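You operate a simulated robot arm through the tools that you are given. There is no shell and no other tool. Be economical: measure what you need, move in short steps, check, and stop when the job is done.

You are at the controls of a simulated two-armed robot. One attempt, no reset.

TASK
Reading is over: slide the garden book in and rest the arc lamp.
Fine: the book hangs over the oak table's edge; push it straight in by 9 cm (within 3 cm); swing the lamp arm gently off the sofa till it stands over the floor; with dry hands dimmer to LOW, then lamp switch off.
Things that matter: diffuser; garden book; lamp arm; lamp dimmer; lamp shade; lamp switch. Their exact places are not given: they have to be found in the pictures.

Only the result counts: the job must be done as asked and must still hold three seconds after the hand-in. Knocking over, shifting, dropping, spilling or breaking anything else fails it.

THE ROBOT
Two 7-joint arms with two-finger parallel grippers on one trunk, on a base that drives. Base frame: it is fixed to the floor where the robot stands at the start and does not move with it; the origin is under the middle of the robot, x ahead of it, y to its left, z up. Units: m, degrees, N and s.
The left shoulder is at the start at [0.05, 0.168, 1.032], the right one opposite. With the tool pointing down near the work surface each hand reaches from about 0.1 to 0.56 m from the robot's upright axis, wherever it stands, measured 20 degrees to its own side. Places, roughly: lamp arm [-1.9, -1.7, 1.2]; lamp dimmer [-2, -1.7, 1]; lamp shade [-1, -1.3, 1.9]; lamp switch [-2, -1.7, 1]. Payload 1.57 kg a hand.
Tool frame (each hand has its own): the origin (TCP) lies between the finger pads and is the grasp point; the fingertips stand 0.03 m ahead of it; z points along the fingers, y is the line along which they close. The gripper opens to 0.08 m. The fingers are 0.017 m wide and 0.012 m thick; the gripper's body (0.04 by 0.082 m) begins 0.08 m behind the TCP.
Orientation is told as [roll, pitch, yaw] about the base's x, y, z axes, in that order, counted from this pose: with the fingers straight down and closing along the base's y, the tool's x points along the base's -x, its y along +y and its z along -z.

THE INTERFACE
- The arms move only by the tool arm_command. It takes "left_rows", "right_rows" or both (then of equal length, played together; a hand with none holds still); each is a list of rows, each a list of 7 numbers: the turn, a rotation vector about the tool's x, y, z in degrees, then the shift along the tool's x, y, z in m, then the opening, from 0 (shut) to 1 (fully open). In form: [[wx, wy, wz, dx, dy, dz, hand], ...]. A call has 1 to 8 rows; each row is the pose to reach, as a shift and turn from the pose commanded when the call began, along the tool's axes at that moment. A row lasts 0.2 s, in which the tool goes at most 0.05 m and 8.6 degrees; a call with a longer step from one row to the next is refused whole, and so is a gripper value outside its range. Where a pose cannot be reached the arm comes as near as it can. A force on the tool above 40 N (or 10 N above the force at the start of the call, whichever is more), or a blocked arm, ends the call early, and 0.2 s more pass. The fingers move at their own pace (about 0.045 m/s each) and stop on an object; they squeeze with about 37 N. The grip force told is the motor's: it shows also when the fingers shut on nothing. Time passes only in rows, and 0.2 s behind the last, so rows that repeat a pose let the fingers close. It gives the time, the measured TCP pose, the force on the tool (base axes), the opening and the grip force at its end, in the units of the frame above (readings bear some noise), with the torque about the TCP (base axes, N m) and any sound that the robot's microphone picked up, and new pictures: "show" is both (left out), scene, wrist or none (wrist: the cameras of the hands that moved).
- Cameras (640 x 400 px; columns grow to the right, rows downward): "scene" is now at [0.1036, -0.056, 1.2191]; the picture's right is [-0.63, -0.78, 0.00], its down [-0.62, 0.50, -0.60] and it looks along [0.46, -0.38, -0.80] (base axes); focal length 253 px, centre (320, 200). "left" rides on the left gripper at [0.072, 0.007, -0.122] in its tool frame; the picture's right is [-0.09, 1.00, 0.00], its down [-0.84, -0.08, -0.54] and it looks along [-0.54, -0.05, 0.84] (tool axes); focal length 238 px, centre (320, 200). "right" rides on the right gripper at [0.072, -0.007, -0.122] in its tool frame; the picture's right is [0.09, 1.00, 0.00], its down [-0.84, 0.08, -0.54] and it looks along [-0.54, 0.05, 0.84] (tool axes); focal length 238 px, centre (320, 200).
- lift_body(by): slides the trunk up (or, below 0, down) by that many m; the arms and the scene camera ride with it, the base frame stays. It gives what a move gives, with no picture.
- steer(legs): drives the robot by 1 to 6 legs, each [ahead, left, turn to the left] in m, m and degrees, along the robot's own axes; the way and the turn of a leg run together, so that a leg with both is an arc; at most 1.5 m and 180 degrees a leg. The arms and the cameras ride along, it lands a little off, and it stops where it bumps. It gives what a move gives, and a new picture of the scene camera.
- pan_tilt(pan, tilt): turns the head with the scene camera to pan (to the left, within 80 degrees either way) and tilt (down, from -29 to 69), counted from straight ahead of the robot. It gives what a move gives, and a new picture of the scene camera.
- probe_pixels(camera, pixels): for up to 12 pixels [column, row] of the newest picture of that camera ("zoom" is the newest enlarged one), the place [x, y, z] in the base frame of the surface seen there, good to about 0.003 m, but the place of the scene camera against the robot may be out by one fixed shift of up to 0.012 m in any direction. No time passes.
- enlarge(camera, box): a new picture of the part [left, top, right, bottom] of that camera's present view, enlarged. No time passes.
- job_done(): hands the job in; it is judged then, once.

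Work in short steps. Measure before you move; look again where a grasp or a placing could have gone wrong, and mend it. You have 80 turns and 260 pictures in all, those below and enlarged ones among them. Open the grippers and draw the arms clear of the work before you hand the job in, unless the task says otherwise; then end with one line.

The tools are called after "Emit:" as name(argument=value, ...) on one line, values as JSON. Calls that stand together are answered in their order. arm_command: Moves the arms, as the interface text tells. Its arguments: {"type":"object","properties":{"left_rows":{"type":"array","items":{"type":"array","items":{"type":"number"}}},"right_rows":{"type":"array","items":{"type":"array","items":{"type":"number"}}},"show":{"type":"string","enum":["both","scene","wrist","none"]}},"required":[]} The other tools are called the same way: lift_body (by) slides the trunk up or down; steer (legs) drives the base; pan_tilt (pan, tilt) turns the head that bears the scene camera; probe_pixels (camera, pixels) gives the place of the surface under pixels of a picture; enlarge (camera, box) takes an enlarged picture of a part of a camera's view; job_done () hands the job in.

At the start:

```text
clock: 0.0
left_ee_pos: [0.3476, -0.0212, 0.7039]
left_orientation: [0.0, 0.0, -0.1]
left_contact_force: [-0.1, -0.6, 0.2]
left_wrist_torque: [0.02, -0.04, 0.02]
left_opening: 0.0801
left_finger_force: 0.1
right_ee_pos: [0.3466, -0.4024, 0.6457]
right_orientation: [-0.1, -0.1, 0.0]
right_contact_force: [0.4, -0.1, 0.0]
right_wrist_torque: [0.0, 0.0, 0.0]
right_opening: 0.0798
right_finger_force: 0.1
trunk travel left (down, up): [-0.2, 0.243]
robot x, y, heading: [0.0006, -0.0033, -0.0]
head pan, tilt: [-39.1, 53.2]
```

scene: 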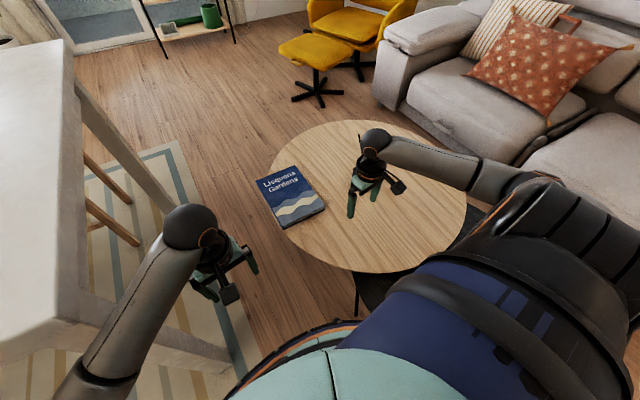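
right: 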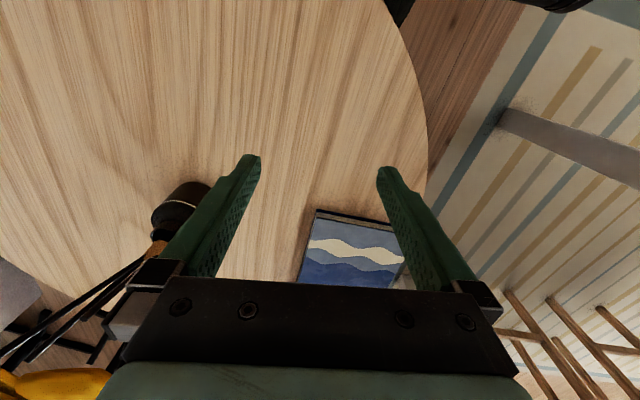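
left: 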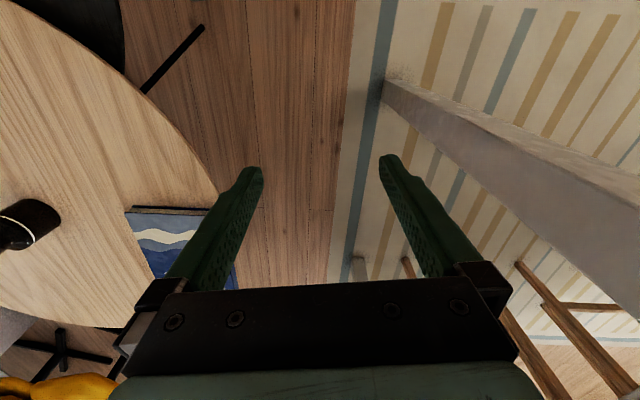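

The book appears at pixels (255-325, 165-228) in the scene, hanging over the round table's edge, and a dark round thing (perhaps the diffuser) is under the right hand. I measure both.

Emit:
enlarge(camera="scene", box=[230, 100, 480, 290])

Emit:
probe_pixels(camera="scene", pixels=[[257, 181], [297, 168], [323, 206], [285, 226], [290, 195], [272, 205], [330, 128], [400, 240], [463, 200], [275, 172], [270, 212], [350, 268]])

Emit:
probe_pixels(camera="right", pixels=[[180, 190], [165, 215], [317, 210], [405, 225], [310, 275], [350, 225], [425, 120], [428, 180], [395, 20], [158, 240]])

```text
2.11 times, centred on (355, 195) of scene
```

zoom: 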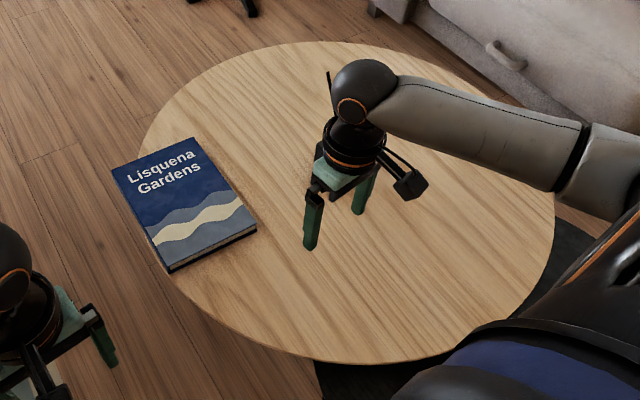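

```text
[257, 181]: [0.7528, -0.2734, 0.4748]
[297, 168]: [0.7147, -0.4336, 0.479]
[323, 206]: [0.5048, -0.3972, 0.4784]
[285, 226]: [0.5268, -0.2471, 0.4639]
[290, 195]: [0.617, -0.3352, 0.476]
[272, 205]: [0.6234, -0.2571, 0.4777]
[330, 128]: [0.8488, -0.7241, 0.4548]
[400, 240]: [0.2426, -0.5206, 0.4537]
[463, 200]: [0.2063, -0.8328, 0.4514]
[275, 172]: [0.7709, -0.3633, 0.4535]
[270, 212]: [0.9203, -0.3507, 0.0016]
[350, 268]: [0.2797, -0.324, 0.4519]
```

```text
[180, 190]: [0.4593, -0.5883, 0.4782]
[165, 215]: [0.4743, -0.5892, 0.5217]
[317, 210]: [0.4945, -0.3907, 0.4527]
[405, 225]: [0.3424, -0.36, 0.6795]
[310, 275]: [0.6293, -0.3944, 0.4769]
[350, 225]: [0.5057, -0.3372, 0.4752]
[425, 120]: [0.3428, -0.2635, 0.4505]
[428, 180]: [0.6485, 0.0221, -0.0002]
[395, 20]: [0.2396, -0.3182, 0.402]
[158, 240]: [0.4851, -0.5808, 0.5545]
```

The book corners are about (0.753,-0.273), (0.715,-0.434), (0.505,-0.397), (0.527,-0.247), top z 0.478. The diffuser is near (0.465,-0.59) and the round table is centred near (0.51,-0.60) with r≈0.37. I look around to see the room for driving.

Emit:
pan_tilt(pan=20, tilt=40)

Emit:
pan_tilt(pan=-80, tilt=20)

Emit:
pan_tilt(pan=-20, tilt=60)

```text
clock: 1.3
left_ee_pos: [0.3457, -0.0222, 0.7034]
left_orientation: [0.2, -0.1, 0.0]
left_contact_force: [0.1, 0.0, 0.2]
left_wrist_torque: [-0.04, 0.0, 0.03]
left_opening: 0.0798
left_finger_force: 0.0
right_ee_pos: [0.3464, -0.4034, 0.6448]
right_orientation: [0.0, 0.0, 0.0]
right_contact_force: [0.0, 0.2, -0.3]
right_wrist_torque: [0.01, 0.03, -0.01]
right_opening: 0.0797
right_finger_force: 0.2
trunk travel left (down, up): [-0.2, 0.243]
robot x, y, heading: [-0.0004, 0.0006, 0.1]
head pan, tilt: [20.0, 40.0]
```

scene: 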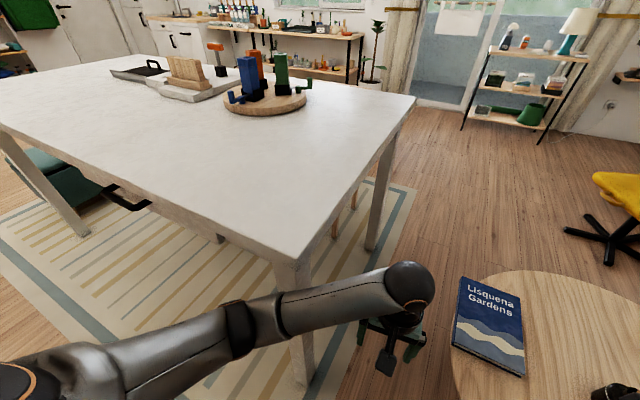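

```text
clock: 3.0
left_ee_pos: [0.3464, -0.0217, 0.7045]
left_orientation: [0.0, 0.0, 0.0]
left_contact_force: [0.6, -0.5, 0.0]
left_wrist_torque: [-0.03, 0.0, -0.01]
left_opening: 0.08
left_finger_force: 0.3
right_ee_pos: [0.3463, -0.4017, 0.6468]
right_orientation: [-0.1, -0.1, 0.0]
right_contact_force: [0.2, 0.9, 0.1]
right_wrist_torque: [0.02, 0.01, 0.0]
right_opening: 0.0801
right_finger_force: 0.1
trunk travel left (down, up): [-0.2, 0.243]
robot x, y, heading: [0.0018, 0.0004, 0.1]
head pan, tilt: [-80.0, 20.0]
```

scene: 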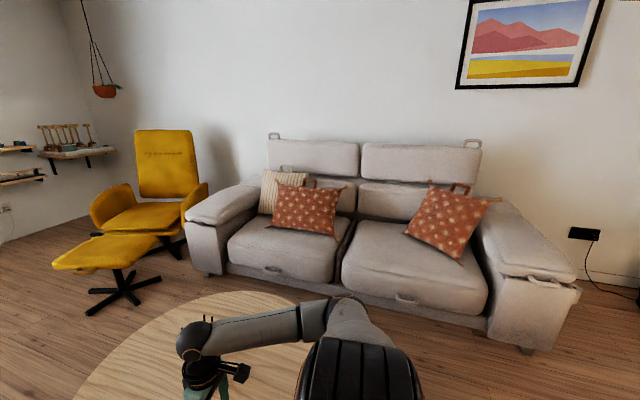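

```text
clock: 4.3
left_ee_pos: [0.3477, -0.0221, 0.7035]
left_orientation: [0.0, 0.0, 0.0]
left_contact_force: [-0.1, 0.0, -1.0]
left_wrist_torque: [0.0, 0.0, -0.04]
left_opening: 0.0798
left_finger_force: 0.1
right_ee_pos: [0.3453, -0.402, 0.6444]
right_orientation: [0.0, 0.0, 0.0]
right_contact_force: [-0.2, 0.2, 0.5]
right_wrist_torque: [0.0, 0.01, 0.0]
right_opening: 0.08
right_finger_force: 0.0
trunk travel left (down, up): [-0.2, 0.243]
robot x, y, heading: [0.0024, -0.0016, -0.1]
head pan, tilt: [-20.0, 60.0]
```

scene: 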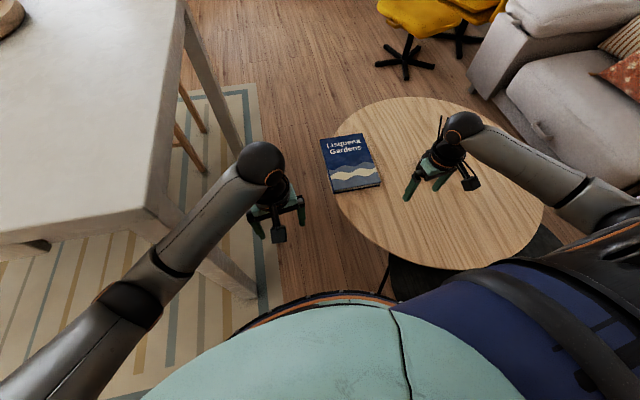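

I measure the white table's edge and legs, and the gap to the round table, to know the free floor.

Emit:
probe_pixels(camera="scene", pixels=[[183, 5], [165, 195], [145, 215], [250, 295], [243, 155], [255, 90], [320, 141], [362, 134], [381, 180], [334, 192], [380, 285], [340, 205]])

Emit:
enlarge(camera="scene", box=[290, 110, 410, 220])

```text
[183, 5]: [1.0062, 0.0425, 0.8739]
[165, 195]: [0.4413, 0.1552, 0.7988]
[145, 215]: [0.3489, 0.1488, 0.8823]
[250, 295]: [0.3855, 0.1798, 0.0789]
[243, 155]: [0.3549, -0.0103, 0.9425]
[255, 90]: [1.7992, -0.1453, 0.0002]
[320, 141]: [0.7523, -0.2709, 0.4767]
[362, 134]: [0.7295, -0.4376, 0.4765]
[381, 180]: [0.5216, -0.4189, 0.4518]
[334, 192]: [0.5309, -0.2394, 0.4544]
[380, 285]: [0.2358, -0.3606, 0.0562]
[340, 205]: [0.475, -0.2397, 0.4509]
```

```text
3.64 times, centred on (350, 165) of scene
```

zoom: 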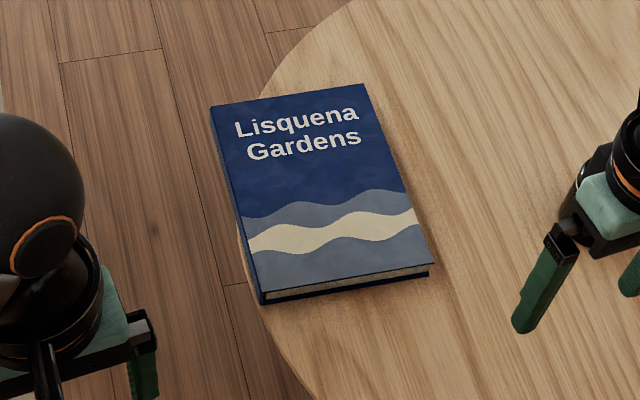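

I take precise book corners from the enlarged picture.

Emit:
probe_pixels(camera="zoom", pixels=[[214, 107], [362, 87], [430, 263], [263, 292], [238, 200], [250, 245], [398, 172], [290, 98], [345, 280], [246, 255], [270, 90], [320, 390]])

```text
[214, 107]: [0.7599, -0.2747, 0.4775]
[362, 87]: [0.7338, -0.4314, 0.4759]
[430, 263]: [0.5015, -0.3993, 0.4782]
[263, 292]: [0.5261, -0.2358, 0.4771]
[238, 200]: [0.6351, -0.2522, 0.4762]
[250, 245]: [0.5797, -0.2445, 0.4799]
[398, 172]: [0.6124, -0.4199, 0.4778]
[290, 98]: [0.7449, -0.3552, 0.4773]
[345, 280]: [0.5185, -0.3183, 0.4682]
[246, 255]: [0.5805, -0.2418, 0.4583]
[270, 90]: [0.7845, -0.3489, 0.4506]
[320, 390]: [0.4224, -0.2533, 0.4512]
```

The left arm passes close by the white table's corner; I check its height before lowering the trunk, and the body's front.

Emit:
probe_pixels(camera="scene", pixels=[[200, 220], [150, 290], [110, 320], [60, 360], [170, 250], [320, 298], [240, 330], [380, 310], [480, 262], [530, 170], [600, 215], [255, 300]])

```text
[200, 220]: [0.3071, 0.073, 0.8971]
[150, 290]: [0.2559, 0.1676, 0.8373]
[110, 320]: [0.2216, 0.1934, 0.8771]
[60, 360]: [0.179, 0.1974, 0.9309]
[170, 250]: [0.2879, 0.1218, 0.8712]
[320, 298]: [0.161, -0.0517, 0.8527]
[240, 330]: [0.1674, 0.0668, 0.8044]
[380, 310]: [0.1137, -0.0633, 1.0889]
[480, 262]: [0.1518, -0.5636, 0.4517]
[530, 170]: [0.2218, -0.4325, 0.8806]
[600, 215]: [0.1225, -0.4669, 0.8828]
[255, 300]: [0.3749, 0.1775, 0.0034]
```

Left elbow sits near (0.25,0.17,0.84), so I avoid lowering for now. I test the right arm's reach: close fingers, pitch ~40° forward, yaw -9.5°, moving above the place just outside the book's outer edge.

Emit:
arm_command(right_rows=[[0.4, -5, 1.1, -0.036, 0.026, 0, 0], [0.8, -10, 2.3, -0.072, 0.052, 0, 0], [1.2, -15, 3.4, -0.109, 0.078, 0, 0], [1.6, -20, 4.5, -0.145, 0.104, 0, 0], [2.1, -25, 5.7, -0.181, 0.129, 0, 0], [2.5, -30, 6.8, -0.218, 0.155, 0.01, 0], [2.9, -35, 8, -0.254, 0.181, 0.02, 0], [3.3, -39.9, 9.1, -0.29, 0.207, 0.03, 0]])

```text
clock: 6.2
left_ee_pos: [0.3469, -0.021, 0.7043]
left_orientation: [0.0, 0.0, -0.1]
left_contact_force: [-0.4, 0.1, 0.3]
left_wrist_torque: [0.02, -0.02, 0.0]
left_opening: 0.0801
left_finger_force: 0.1
right_ee_pos: [0.6374, -0.1955, 0.6158]
right_orientation: [0.0, -40.1, -9.4]
right_contact_force: [0.1, -0.5, 0.0]
right_wrist_torque: [0.04, 0.03, -0.01]
right_opening: 0.0
right_finger_force: 21.2
trunk travel left (down, up): [-0.2, 0.243]
robot x, y, heading: [0.0002, 0.0015, 0.2]
head pan, tilt: [-20.0, 60.0]
```

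scene: 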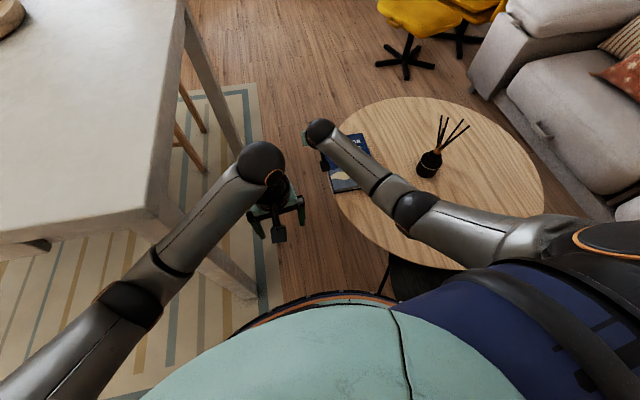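
right: 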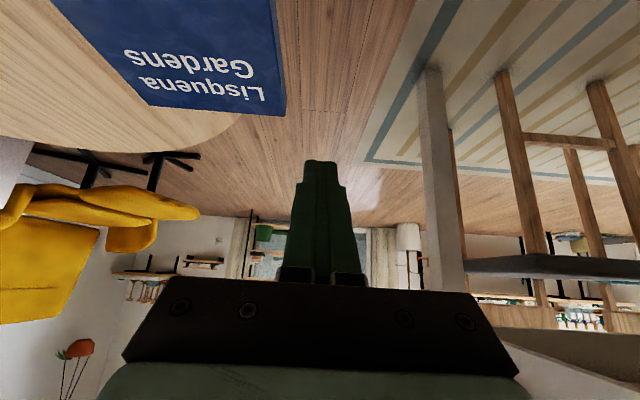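

Reached with no trouble. I lower straight down to TCP z ≈ 0.49 beside the book's outer edge.

Emit:
arm_command(right_rows=[[0, 0, 0, 0.027, 0, 0.032, 0], [0, 0, 0, 0.054, 0, 0.0643, 0], [0, 0, 0, 0.0675, 0, 0.0804, 0], [0, 0, 0, 0.0803, 0, 0.0957, 0]])

Emit:
enlarge(camera="scene", box=[260, 90, 460, 220])

```text
clock: 7.2
left_ee_pos: [0.346, -0.0223, 0.7042]
left_orientation: [0.0, 0.0, 0.0]
left_contact_force: [0.2, -0.3, -1.1]
left_wrist_torque: [-0.01, 0.02, -0.01]
left_opening: 0.08
left_finger_force: 0.0
right_ee_pos: [0.6307, -0.1954, 0.5031]
right_orientation: [0.0, -40.2, -9.4]
right_contact_force: [0.3, 0.2, 0.1]
right_wrist_torque: [0.0, -0.01, -0.01]
right_opening: 0.0
right_finger_force: 21.2
right hand out of reach, approached as far as the arm can: row 4
trunk travel left (down, up): [-0.2, 0.243]
robot x, y, heading: [0.0005, 0.0021, 0.2]
head pan, tilt: [-20.0, 60.0]
```

scene: 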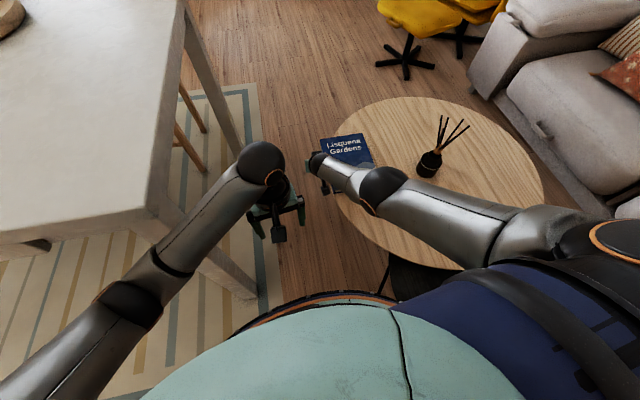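
right: 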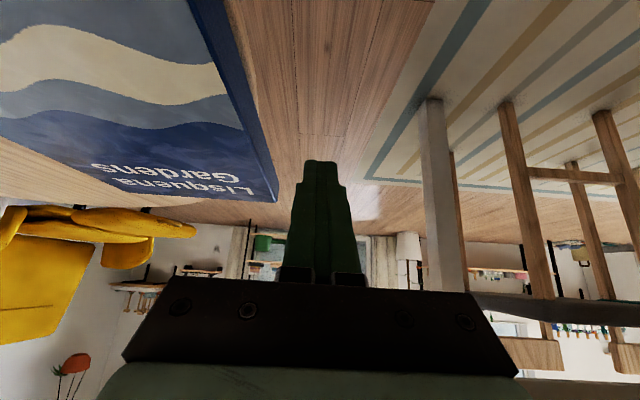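

```text
3.08 times, centred on (360, 155) of scene
```

zoom: 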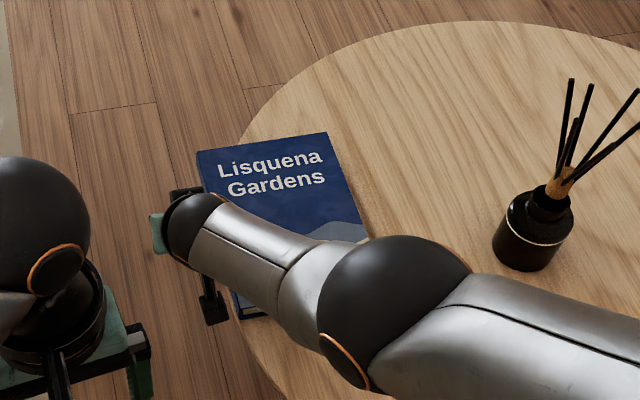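

The arm's reach ended at z 0.503. I raise the hand 7 cm and lower the trunk 8 cm for margin (purely vertical; left elbow is ~7 cm clear of the white table).

Emit:
arm_command(right_rows=[[0, 0, 0, -0.0257, 0, -0.0306, 0], [0, 0, 0, -0.0514, 0, -0.0612, 0]], show="none")

Emit:
lift_body(by=-0.08)

```text
clock: 7.8
left_ee_pos: [0.3465, -0.022, 0.7043]
left_orientation: [0.0, 0.0, 0.0]
left_contact_force: [0.8, 0.9, -0.3]
left_wrist_torque: [0.03, 0.02, 0.03]
left_opening: 0.0799
left_finger_force: 0.1
right_ee_pos: [0.6278, -0.197, 0.5807]
right_orientation: [-0.2, -39.8, -9.3]
right_contact_force: [0.1, -0.1, -0.7]
right_wrist_torque: [-0.02, 0.02, -0.04]
right_opening: 0.0002
right_finger_force: 21.8
trunk travel left (down, up): [-0.2, 0.243]
robot x, y, heading: [-0.001, -0.0016, 0.0]
head pan, tilt: [-20.0, 60.0]
```

```text
clock: 8.9
left_ee_pos: [0.3467, -0.0214, 0.6243]
left_orientation: [-0.1, -0.1, 0.0]
left_contact_force: [-0.7, -0.9, -0.7]
left_wrist_torque: [0.02, 0.01, -0.01]
left_opening: 0.0798
left_finger_force: 0.1
right_ee_pos: [0.6292, -0.1963, 0.5037]
right_orientation: [-0.1, -40.0, -9.4]
right_contact_force: [-0.3, 0.7, -0.5]
right_wrist_torque: [-0.01, 0.0, 0.02]
right_opening: 0.0
right_finger_force: 21.2
trunk travel left (down, up): [-0.12, 0.323]
robot x, y, heading: [-0.0023, -0.0003, 0.1]
head pan, tilt: [-20.0, 60.0]
```

Now z 0.504. I go down ~1.4 cm more and approach the book's edge by 4 cm along tool -y, then look.

Emit:
arm_command(right_rows=[[0, 0, 0, 0.004, 0, 0.0142, 0], [0, 0, 0, 0.004, -0.02, 0.0142, 0], [0, 0, 0, 0.004, -0.035, 0.0142, 0]])

Emit:
enlarge(camera="right", box=[160, 60, 440, 260])

```text
clock: 9.7
left_ee_pos: [0.3478, -0.0217, 0.6229]
left_orientation: [0.0, 0.1, 0.0]
left_contact_force: [0.6, -0.2, 0.1]
left_wrist_torque: [0.02, 0.02, 0.01]
left_opening: 0.0798
left_finger_force: 0.1
right_ee_pos: [0.6296, -0.232, 0.4892]
right_orientation: [0.0, -40.1, -9.5]
right_contact_force: [0.3, 0.8, -0.2]
right_wrist_torque: [0.03, 0.0, 0.02]
right_opening: 0.0002
right_finger_force: 21.5
trunk travel left (down, up): [-0.12, 0.323]
robot x, y, heading: [0.0001, 0.0021, -0.1]
head pan, tilt: [-20.0, 60.0]
```

scene: 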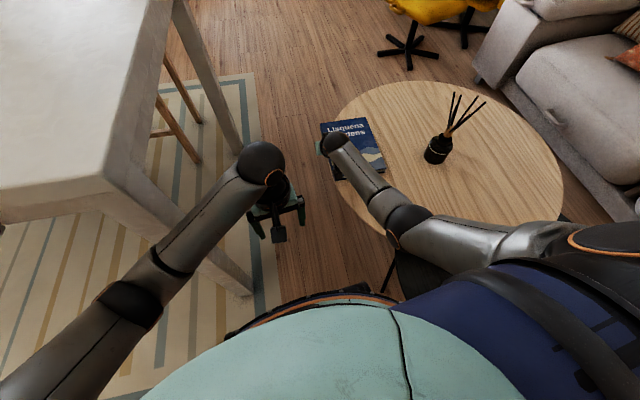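
right: 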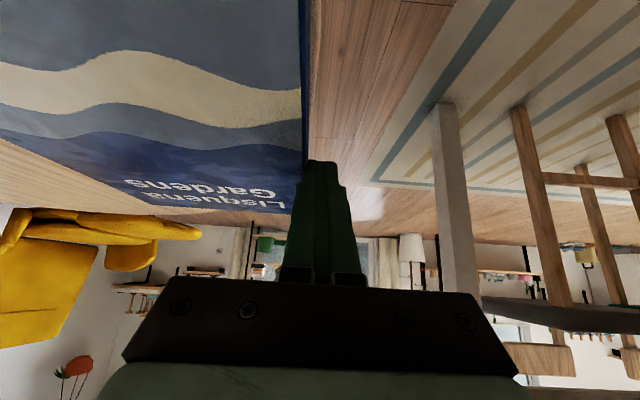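

```text
2.00 times, centred on (300, 160) of right
```

zoom: 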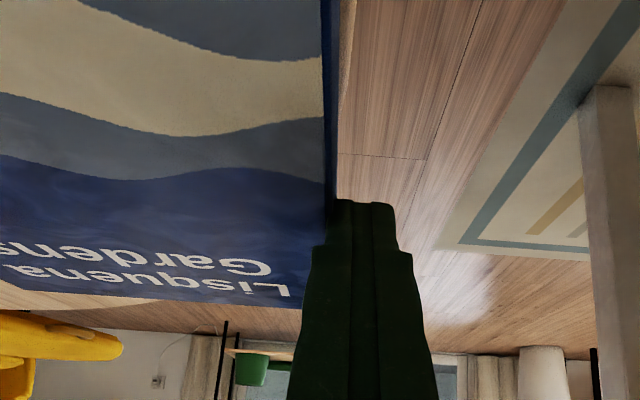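

The finger is about 1 cm from the book's edge near its middle. I push 5 cm slowly.

Emit:
arm_command(right_rows=[[0, 0, 0, 0, -0.008, 0, 0], [0, 0, 0, 0, -0.016, 0, 0], [0, 0, 0, 0, -0.024, 0, 0], [0, 0, 0, 0, -0.032, 0, 0], [0, 0, 0, 0, -0.041, 0, 0], [0, 0, 0, 0, -0.05, 0, 0]])

Emit:
enlarge(camera="scene", box=[280, 80, 480, 205])

```text
clock: 11.1
left_ee_pos: [0.3462, -0.0216, 0.6226]
left_orientation: [-0.1, 0.0, 0.0]
left_contact_force: [-0.1, 0.8, -0.4]
left_wrist_torque: [0.0, -0.02, 0.0]
left_opening: 0.0799
left_finger_force: 0.0
right_ee_pos: [0.6205, -0.2813, 0.489]
right_orientation: [-0.1, -40.1, -9.4]
right_contact_force: [0.0, 3.3, 0.6]
right_wrist_torque: [0.01, -0.02, 0.02]
right_opening: 0.0
right_finger_force: 21.2
trunk travel left (down, up): [-0.12, 0.323]
robot x, y, heading: [-0.0004, 0.0019, 0.1]
head pan, tilt: [-20.0, 60.0]
```

scene: 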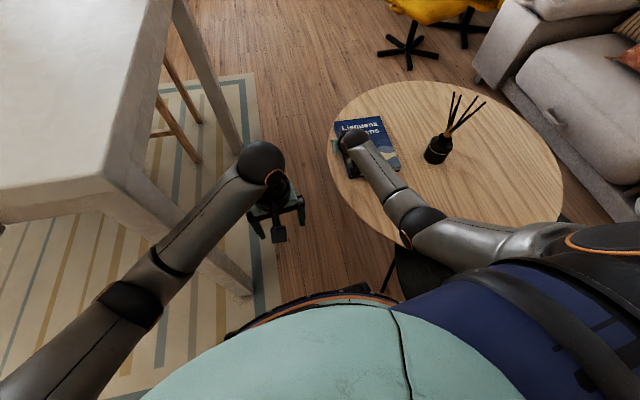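
right: 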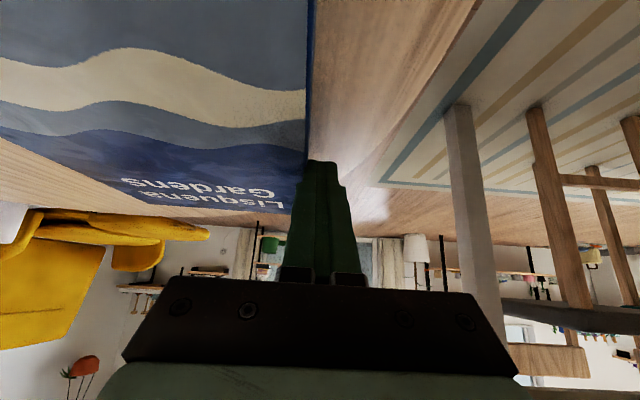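

```text
3.20 times, centred on (380, 142) of scene
```

zoom: 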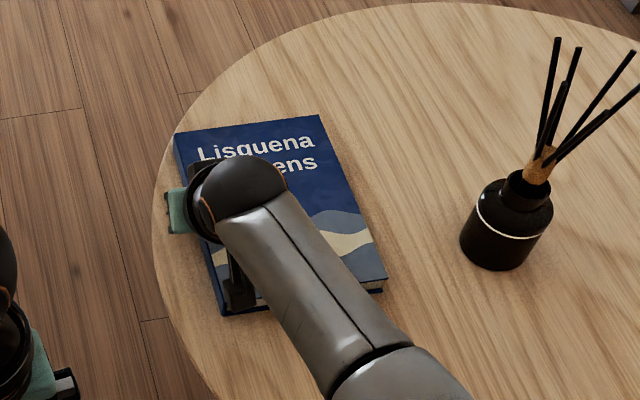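

The book slides straight (force 3 N). I push a further 4.5 cm.

Emit:
arm_command(right_rows=[[0, 0, 0, 0, -0.009, 0, 0], [0, 0, 0, 0, -0.018, 0, 0], [0, 0, 0, 0, -0.027, 0, 0], [0, 0, 0, 0, -0.036, 0, 0], [0, 0, 0, 0, -0.046, 0, 0]])

Emit:
enlarge(camera="scene", box=[280, 80, 480, 205])

Emit:
probe_pixels(camera="zoom", pixels=[[230, 110], [380, 110], [420, 250], [280, 290]])

```text
clock: 12.3
left_ee_pos: [0.3471, -0.0218, 0.6244]
left_orientation: [0.1, 0.1, 0.0]
left_contact_force: [0.3, 0.4, 0.0]
left_wrist_torque: [0.0, -0.01, -0.01]
left_opening: 0.0803
left_finger_force: 0.1
right_ee_pos: [0.6134, -0.3266, 0.4879]
right_orientation: [-0.1, -40.0, -9.5]
right_contact_force: [1.8, 1.5, 1.0]
right_wrist_torque: [0.0, -0.01, 0.0]
right_opening: 0.0003
right_finger_force: 21.2
trunk travel left (down, up): [-0.12, 0.323]
robot x, y, heading: [0.0017, -0.0006, -0.3]
head pan, tilt: [-20.0, 60.0]
```

scene: 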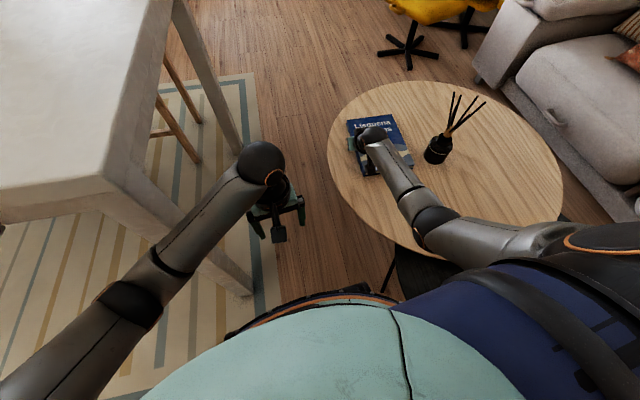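
right: 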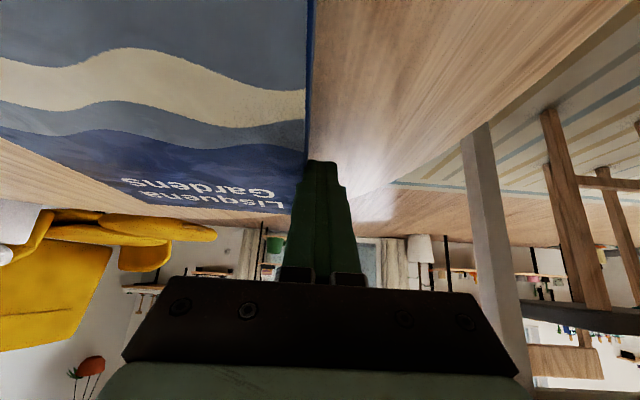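

```text
3.20 times, centred on (380, 142) of scene
```

zoom: 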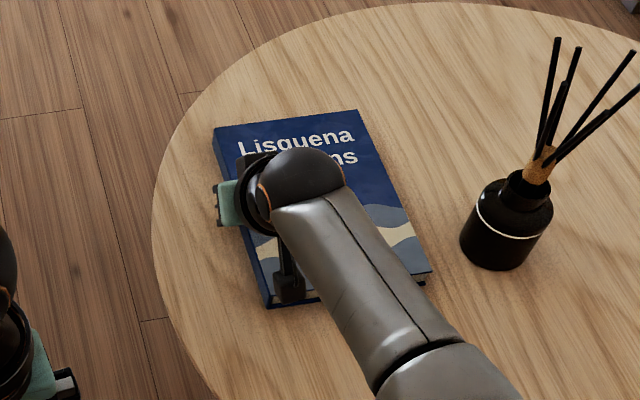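

```text
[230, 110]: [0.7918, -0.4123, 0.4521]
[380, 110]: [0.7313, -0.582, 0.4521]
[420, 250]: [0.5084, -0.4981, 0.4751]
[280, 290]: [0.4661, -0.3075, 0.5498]
```

Now I measure the visible corners (215,130), (358,111), (432,270), (265,305).

Emit:
probe_pixels(camera="zoom", pixels=[[216, 130], [357, 112], [431, 269], [266, 304], [400, 205]])

```text
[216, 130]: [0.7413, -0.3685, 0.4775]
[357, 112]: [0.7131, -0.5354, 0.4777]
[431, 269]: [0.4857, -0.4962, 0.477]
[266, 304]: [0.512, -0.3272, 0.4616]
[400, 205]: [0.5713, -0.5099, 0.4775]
```

The shift is about 9.5 cm straight in; done. I back off the finger, rise, and draw the right hand back.

Emit:
arm_command(right_rows=[[0, 0, 0, 0, 0.02, 0, 0], [0, 0, 0, 0, 0.05, 0, 0], [0, 0, 0, -0.0257, 0.06, -0.0306, 0], [0, 0, 0, -0.0514, 0.06, -0.0612, 0], [0, 0, 0, -0.0771, 0.06, -0.0918, 0], [0, 0, 0, -0.1028, 0.06, -0.1224, 0], [0, 0, 0, -0.1285, 0.06, -0.153, 0]], show="none")

Emit:
lift_body(by=0.08)

```text
clock: 13.9
left_ee_pos: [0.3465, -0.0219, 0.6249]
left_orientation: [0.0, 0.1, 0.0]
left_contact_force: [0.2, 0.0, 0.2]
left_wrist_torque: [-0.02, 0.01, 0.0]
left_opening: 0.08
left_finger_force: 0.1
right_ee_pos: [0.624, -0.2683, 0.6898]
right_orientation: [0.0, -40.1, -9.3]
right_contact_force: [0.2, 0.4, -0.4]
right_wrist_torque: [0.0, 0.03, -0.02]
right_opening: 0.0
right_finger_force: 21.1
trunk travel left (down, up): [-0.12, 0.323]
robot x, y, heading: [0.0015, 0.0009, 0.1]
head pan, tilt: [-20.0, 60.0]
```

```text
clock: 15.1
left_ee_pos: [0.3475, -0.0216, 0.7045]
left_orientation: [-0.1, 0.0, 0.0]
left_contact_force: [-0.6, -0.4, -1.2]
left_wrist_torque: [0.02, 0.01, 0.02]
left_opening: 0.0801
left_finger_force: 0.1
right_ee_pos: [0.6221, -0.2682, 0.7702]
right_orientation: [0.0, -40.0, -9.5]
right_contact_force: [-0.3, 0.6, 0.2]
right_wrist_torque: [0.0, 0.0, -0.04]
right_opening: 0.0
right_finger_force: 21.4
trunk travel left (down, up): [-0.2, 0.243]
robot x, y, heading: [0.0016, 0.0018, 0.0]
head pan, tilt: [-20.0, 60.0]
```

I draw the right hand back toward the body with the tool upright, and both hands in a bit for driving.

Emit:
arm_command(right_rows=[[-0.4, 5, -1.1, 0.03, -0.009, -0.025, 0], [-0.8, 10, -2.3, 0.06, -0.018, -0.05, 0], [-1.2, 15, -3.4, 0.09, -0.027, -0.075, 0], [-1.6, 20, -4.5, 0.12, -0.036, -0.1, 0], [-2.1, 25, -5.7, 0.15, -0.045, -0.126, 0], [-2.5, 30, -6.8, 0.179, -0.054, -0.151, 0], [-2.9, 35, -8, 0.209, -0.063, -0.176, 0], [-3.3, 39.9, -9.1, 0.239, -0.0725, -0.201, 0]])

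Emit:
pan_tilt(pan=-80, tilt=45)

```text
clock: 16.9
left_ee_pos: [0.3463, -0.0215, 0.7048]
left_orientation: [0.0, 0.1, 0.0]
left_contact_force: [0.8, -0.1, 0.5]
left_wrist_torque: [-0.03, 0.02, 0.02]
left_opening: 0.08
left_finger_force: 0.1
right_ee_pos: [0.3026, -0.2883, 0.7701]
right_orientation: [0.0, 0.1, 0.0]
right_contact_force: [-0.6, 0.2, 0.8]
right_wrist_torque: [0.02, 0.01, 0.01]
right_opening: 0.0
right_finger_force: 21.8
trunk travel left (down, up): [-0.2, 0.243]
robot x, y, heading: [0.0029, -0.0, 0.0]
head pan, tilt: [-20.0, 60.0]
```

scene: 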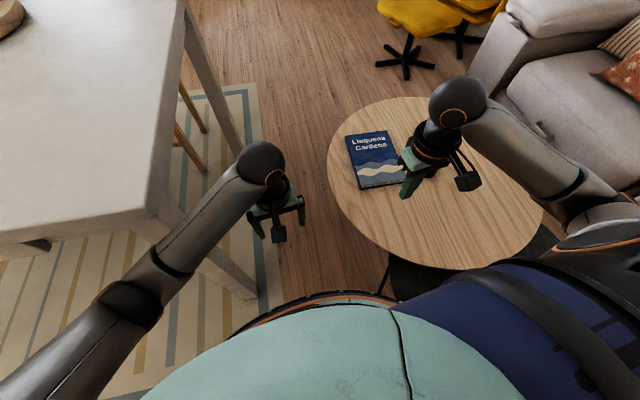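
right: 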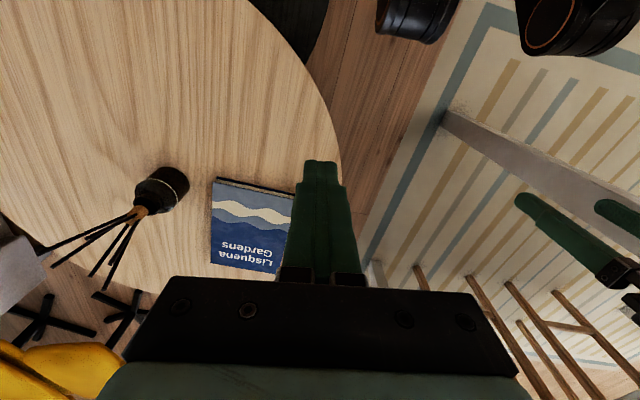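

```text
clock: 18.2
left_ee_pos: [0.3468, -0.0207, 0.703]
left_orientation: [0.0, 0.0, 0.0]
left_contact_force: [-0.3, 0.5, -0.2]
left_wrist_torque: [-0.01, -0.02, 0.0]
left_opening: 0.0801
left_finger_force: 0.1
right_ee_pos: [0.3044, -0.2889, 0.7703]
right_orientation: [0.0, -0.2, -0.1]
right_contact_force: [0.1, -0.5, -0.4]
right_wrist_torque: [-0.03, -0.02, 0.01]
right_opening: 0.0
right_finger_force: 21.3
trunk travel left (down, up): [-0.2, 0.243]
robot x, y, heading: [-0.0034, 0.0008, -0.0]
head pan, tilt: [-80.0, 45.0]
```

scene: 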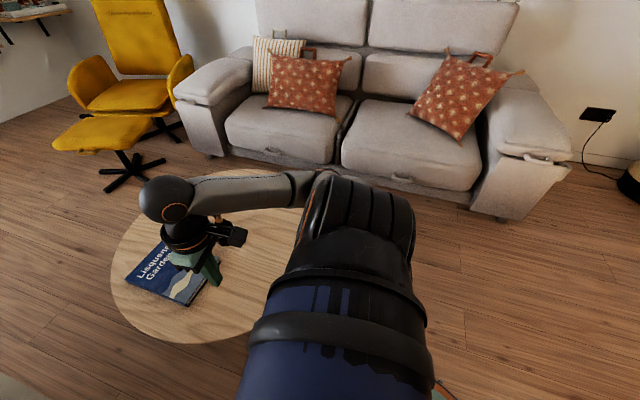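

Book looks fine. I raise the trunk so the left arm clears the white table's top, then turn right in place to view the lamp.

Emit:
lift_body(by=0.2)

Emit:
steer(legs=[[0, 0, -75]])

Emit:
pan_tilt(pan=-65, tilt=10)

```text
clock: 20.4
left_ee_pos: [0.3464, -0.0223, 0.9035]
left_orientation: [-0.1, 0.0, 0.1]
left_contact_force: [0.5, 0.0, 0.0]
left_wrist_torque: [0.0, -0.01, -0.01]
left_opening: 0.0799
left_finger_force: 0.2
right_ee_pos: [0.3028, -0.2893, 0.969]
right_orientation: [-0.1, 0.0, 0.1]
right_contact_force: [0.0, -0.6, 0.8]
right_wrist_torque: [0.0, 0.05, 0.0]
right_opening: 0.0002
right_finger_force: 20.8
trunk travel left (down, up): [-0.4, 0.043]
robot x, y, heading: [-0.0003, -0.0014, 0.1]
head pan, tilt: [-80.0, 45.0]
```

```text
clock: 24.0
left_ee_pos: [0.0714, -0.34, 0.9034]
left_orientation: [-0.1, 0.0, -74.4]
left_contact_force: [0.3, 0.5, 0.5]
left_wrist_torque: [0.0, -0.03, -0.01]
left_opening: 0.0801
left_finger_force: 0.1
right_ee_pos: [-0.196, -0.369, 0.9695]
right_orientation: [-0.2, 0.0, -74.4]
right_contact_force: [0.2, 0.3, 0.2]
right_wrist_torque: [0.0, -0.02, -0.01]
right_opening: 0.0001
right_finger_force: 21.2
trunk travel left (down, up): [-0.4, 0.043]
robot x, y, heading: [-0.0011, -0.0031, -74.3]
head pan, tilt: [-80.0, 45.0]
```

scene: 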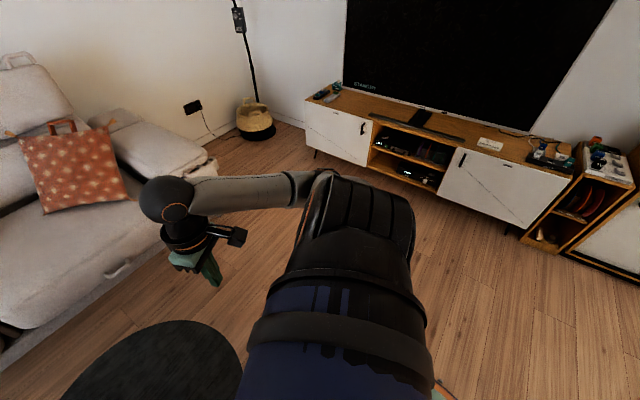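

```text
clock: 25.0
left_ee_pos: [0.0727, -0.3397, 0.9058]
left_orientation: [-0.1, 0.0, -74.4]
left_contact_force: [0.3, -1.2, -0.9]
left_wrist_torque: [0.02, 0.01, 0.0]
left_opening: 0.0799
left_finger_force: 0.1
right_ee_pos: [-0.196, -0.3689, 0.9698]
right_orientation: [-0.1, 0.0, -74.4]
right_contact_force: [0.3, -0.3, -0.1]
right_wrist_torque: [0.01, -0.03, 0.02]
right_opening: 0.0001
right_finger_force: 20.9
trunk travel left (down, up): [-0.4, 0.043]
robot x, y, heading: [-0.0033, -0.0005, -74.5]
head pan, tilt: [-65.0, 10.0]
```

scene: 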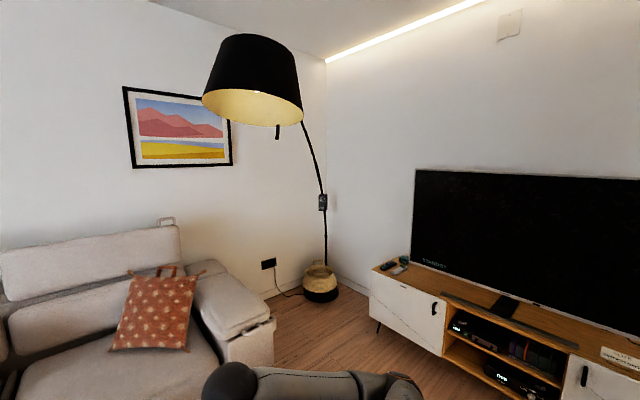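

The arc lamp shows: shade at (255,80), pole at (322,200) with a control box at (323,201), basket base at (320,280). I enlarge it and measure.

Emit:
enlarge(camera="scene", box=[270, 120, 370, 310])

Emit:
probe_pixels(camera="scene", pixels=[[323, 202], [326, 245], [317, 165], [307, 130], [255, 60], [277, 132], [320, 285], [275, 320], [230, 330], [220, 280], [372, 285], [370, 325]])

```text
2.11 times, centred on (320, 215) of scene
```

zoom: 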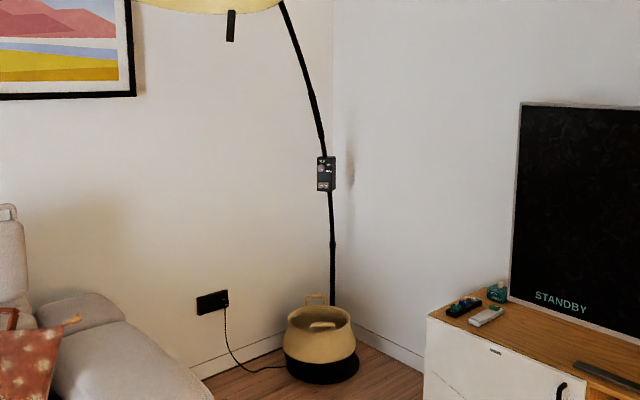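

```text
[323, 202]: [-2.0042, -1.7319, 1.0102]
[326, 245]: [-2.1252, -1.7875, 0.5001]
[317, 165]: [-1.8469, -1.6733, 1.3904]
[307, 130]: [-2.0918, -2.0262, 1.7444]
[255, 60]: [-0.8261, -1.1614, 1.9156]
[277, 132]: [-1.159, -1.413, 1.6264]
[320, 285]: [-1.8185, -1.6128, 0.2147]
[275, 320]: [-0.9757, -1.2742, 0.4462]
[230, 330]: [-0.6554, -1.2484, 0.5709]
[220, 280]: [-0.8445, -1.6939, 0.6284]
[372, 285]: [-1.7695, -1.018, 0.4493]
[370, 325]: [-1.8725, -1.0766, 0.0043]
```

Next I check the dark disc seen low near the robot and the floor ahead before driving there.

Emit:
pan_tilt(pan=-60, tilt=50)

Emit:
probe_pixels(camera="scene", pixels=[[60, 340], [100, 380], [20, 380], [150, 200], [250, 150], [400, 100], [500, 200], [600, 250], [200, 20], [100, 100]])

```text
clock: 26.1
left_ee_pos: [0.0725, -0.3389, 0.9047]
left_orientation: [-0.1, 0.1, -74.3]
left_contact_force: [0.9, -0.5, -0.4]
left_wrist_torque: [0.01, 0.0, 0.01]
left_opening: 0.08
left_finger_force: 0.0
right_ee_pos: [-0.1961, -0.3697, 0.9711]
right_orientation: [-0.1, 0.0, -74.4]
right_contact_force: [-0.2, 0.1, -0.4]
right_wrist_torque: [-0.02, 0.0, -0.01]
right_opening: 0.0001
right_finger_force: 21.2
trunk travel left (down, up): [-0.4, 0.043]
robot x, y, heading: [-0.0011, -0.0023, -74.3]
head pan, tilt: [-60.0, 50.0]
```

scene: 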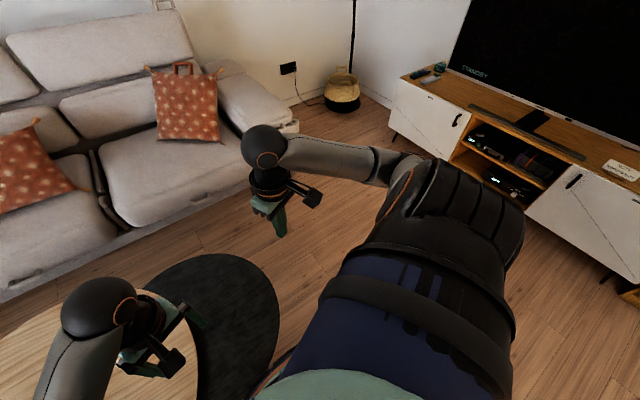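

```text
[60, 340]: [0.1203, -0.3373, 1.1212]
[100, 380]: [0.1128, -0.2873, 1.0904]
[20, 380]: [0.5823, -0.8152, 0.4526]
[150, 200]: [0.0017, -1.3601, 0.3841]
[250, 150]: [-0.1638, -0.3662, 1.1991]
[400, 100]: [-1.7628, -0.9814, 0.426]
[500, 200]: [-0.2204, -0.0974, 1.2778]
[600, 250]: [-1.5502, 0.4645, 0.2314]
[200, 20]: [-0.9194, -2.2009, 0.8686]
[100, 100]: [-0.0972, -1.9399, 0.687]
```

Emit:
probe_pixels(camera="scene", pixels=[[230, 330], [180, 265], [275, 300], [300, 128], [270, 130], [390, 140], [340, 85], [295, 230], [330, 130]])

```text
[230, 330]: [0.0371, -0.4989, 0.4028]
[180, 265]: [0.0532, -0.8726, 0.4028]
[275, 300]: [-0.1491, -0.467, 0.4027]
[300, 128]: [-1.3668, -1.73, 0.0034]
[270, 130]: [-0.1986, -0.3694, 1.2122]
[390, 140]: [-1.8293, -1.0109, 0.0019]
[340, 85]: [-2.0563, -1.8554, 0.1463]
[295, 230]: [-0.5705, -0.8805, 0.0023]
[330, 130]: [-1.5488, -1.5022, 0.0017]
```

The dark disc is a low side table (z 0.40, to about x=-0.16). I turn well past it and drive ahead toward the lamp's open floor.

Emit:
steer(legs=[[0, 0, -90], [0.75, 0, 0], [0, 0, 30]])

Emit:
pan_tilt(pan=0, tilt=0)

Emit:
pan_tilt(pan=0, tilt=40)

```text
clock: 35.4
left_ee_pos: [-0.9843, -0.4362, 0.9043]
left_orientation: [0.1, 0.0, -134.4]
left_contact_force: [0.6, -0.1, -0.1]
left_wrist_torque: [0.01, 0.02, 0.04]
left_opening: 0.0797
left_finger_force: 0.1
right_ee_pos: [-1.1432, -0.2178, 0.9712]
right_orientation: [0.0, 0.0, -134.4]
right_contact_force: [0.2, -0.7, 0.1]
right_wrist_torque: [0.01, 0.0, -0.02]
right_opening: 0.0
right_finger_force: 21.5
trunk travel left (down, up): [-0.4, 0.043]
robot x, y, heading: [-0.7268, -0.2058, -134.7]
head pan, tilt: [-60.0, 50.0]
```

scene: 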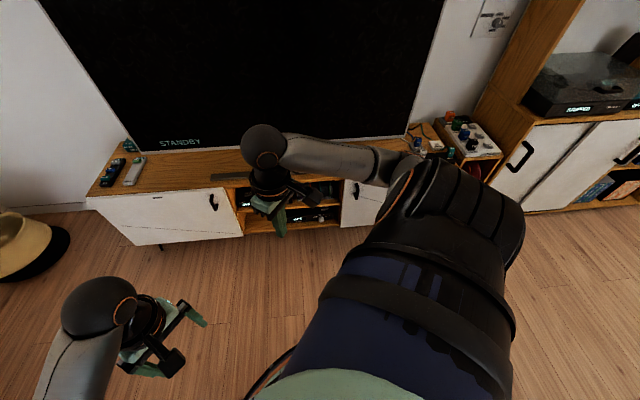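

```text
clock: 36.7
left_ee_pos: [-0.9833, -0.4351, 0.9042]
left_orientation: [0.1, -0.1, -134.5]
left_contact_force: [0.5, -0.6, -0.9]
left_wrist_torque: [0.01, 0.02, 0.02]
left_opening: 0.0798
left_finger_force: 0.1
right_ee_pos: [-1.1435, -0.2196, 0.9701]
right_orientation: [0.0, -0.1, -134.4]
right_contact_force: [0.4, -0.7, 0.3]
right_wrist_torque: [-0.01, -0.03, -0.02]
right_opening: 0.0001
right_finger_force: 21.2
trunk travel left (down, up): [-0.4, 0.043]
robot x, y, heading: [-0.7234, -0.2018, -134.2]
head pan, tilt: [0.0, 0.0]
```

scene: 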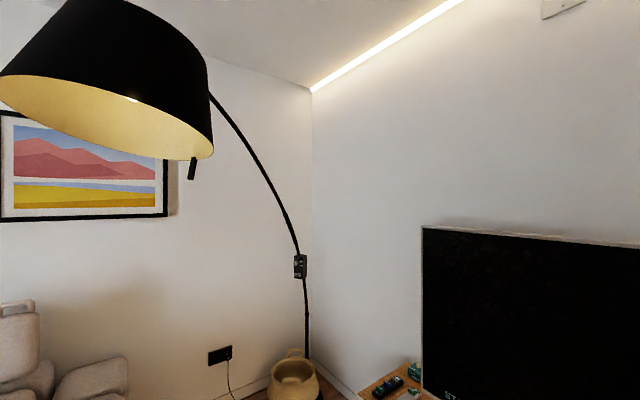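

```text
clock: 37.8
left_ee_pos: [-0.9834, -0.4362, 0.9047]
left_orientation: [0.0, 0.1, -134.5]
left_contact_force: [0.8, -0.4, 0.1]
left_wrist_torque: [0.02, -0.02, 0.0]
left_opening: 0.0801
left_finger_force: 0.1
right_ee_pos: [-1.1445, -0.2182, 0.9708]
right_orientation: [-0.2, 0.0, -134.4]
right_contact_force: [0.3, -0.3, 0.4]
right_wrist_torque: [0.06, -0.02, -0.02]
right_opening: 0.0
right_finger_force: 21.2
trunk travel left (down, up): [-0.4, 0.043]
robot x, y, heading: [-0.7257, -0.2046, -134.1]
head pan, tilt: [0.0, 40.0]
```

scene: 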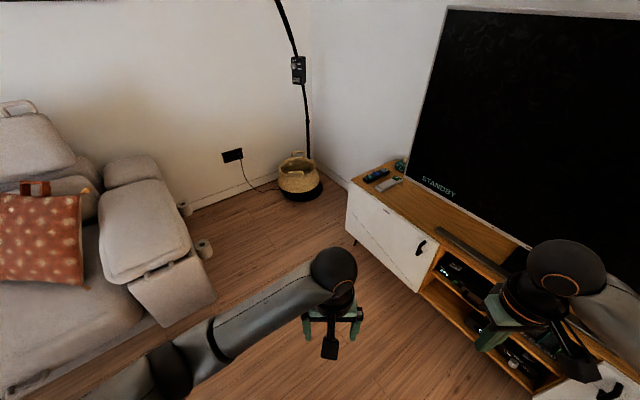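

The robot stands at (-0.73,-0.20). I set the head to see the lamp's arm and box and measure them.

Emit:
pan_tilt(pan=5, tilt=-5)

Emit:
enlarge(camera="scene", box=[290, 260, 360, 320])

Emit:
enlarge(camera="scene", box=[180, 80, 380, 400])

```text
clock: 38.9
left_ee_pos: [-0.9825, -0.4365, 0.9043]
left_orientation: [0.0, 0.0, -134.4]
left_contact_force: [-0.3, -0.2, 0.0]
left_wrist_torque: [0.0, 0.01, -0.04]
left_opening: 0.0798
left_finger_force: 0.0
right_ee_pos: [-1.1437, -0.218, 0.9693]
right_orientation: [0.0, 0.1, -134.4]
right_contact_force: [0.2, -1.3, -0.2]
right_wrist_torque: [0.0, -0.01, 0.01]
right_opening: 0.0
right_finger_force: 21.0
trunk travel left (down, up): [-0.4, 0.043]
robot x, y, heading: [-0.7215, -0.2034, -134.3]
head pan, tilt: [5.0, -5.0]
```

scene: 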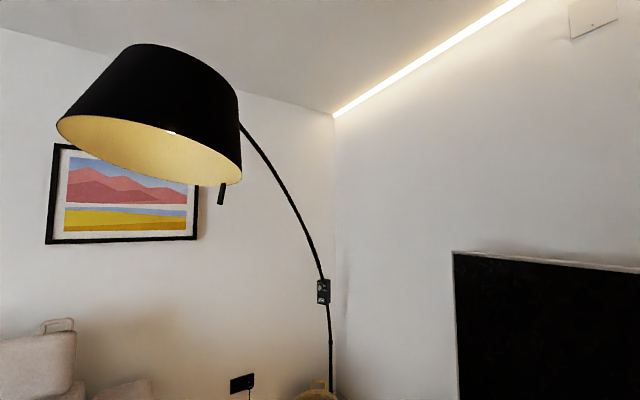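

```text
6.67 times, centred on (325, 290) of scene
```

zoom: 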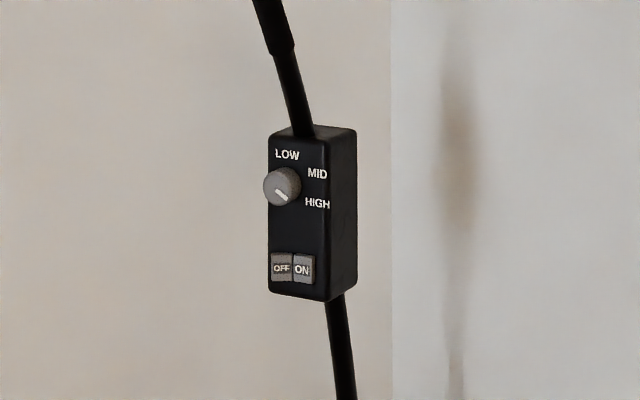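

```text
1.25 times, centred on (280, 240) of scene
```

zoom: 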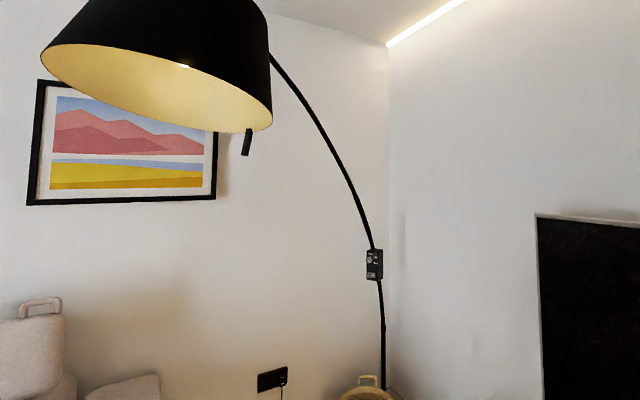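

The box shows a knob pointing to HIGH with LOW above, and an OFF|ON rocker below. I enlarge again and measure box points and arm points.

Emit:
probe_pixels(camera="scene", pixels=[[328, 320], [330, 350], [331, 368], [320, 270], [309, 240], [295, 208], [280, 180], [260, 150], [245, 130], [221, 195], [222, 188], [239, 180]])

Emit:
enlarge(camera="scene", box=[305, 270, 345, 310])

Emit:
probe_pixels(camera="zoom", pixels=[[200, 110], [200, 360], [300, 360], [300, 130], [230, 200], [290, 300], [355, 330], [355, 120], [250, 290]])

```text
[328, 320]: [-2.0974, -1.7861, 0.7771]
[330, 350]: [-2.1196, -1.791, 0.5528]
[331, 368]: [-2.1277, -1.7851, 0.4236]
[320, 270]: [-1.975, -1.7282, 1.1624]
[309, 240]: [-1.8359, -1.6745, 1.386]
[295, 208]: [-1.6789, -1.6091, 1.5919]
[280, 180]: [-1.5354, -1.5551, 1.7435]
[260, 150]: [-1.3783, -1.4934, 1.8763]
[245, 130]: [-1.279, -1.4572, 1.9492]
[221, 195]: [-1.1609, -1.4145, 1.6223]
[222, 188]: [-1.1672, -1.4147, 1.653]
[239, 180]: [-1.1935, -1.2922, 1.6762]
```

```text
10.00 times, centred on (325, 290) of scene
```

zoom: 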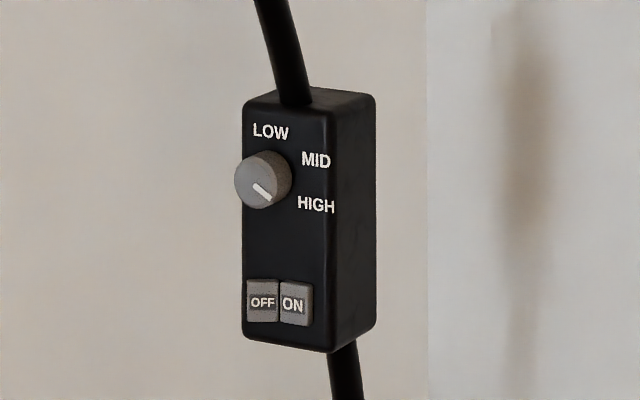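

```text
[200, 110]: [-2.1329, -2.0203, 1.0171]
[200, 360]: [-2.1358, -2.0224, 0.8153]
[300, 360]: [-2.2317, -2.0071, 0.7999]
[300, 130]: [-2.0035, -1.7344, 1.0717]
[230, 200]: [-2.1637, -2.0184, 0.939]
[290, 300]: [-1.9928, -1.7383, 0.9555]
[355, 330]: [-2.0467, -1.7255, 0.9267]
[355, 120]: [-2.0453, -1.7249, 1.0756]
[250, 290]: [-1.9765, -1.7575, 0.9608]
```

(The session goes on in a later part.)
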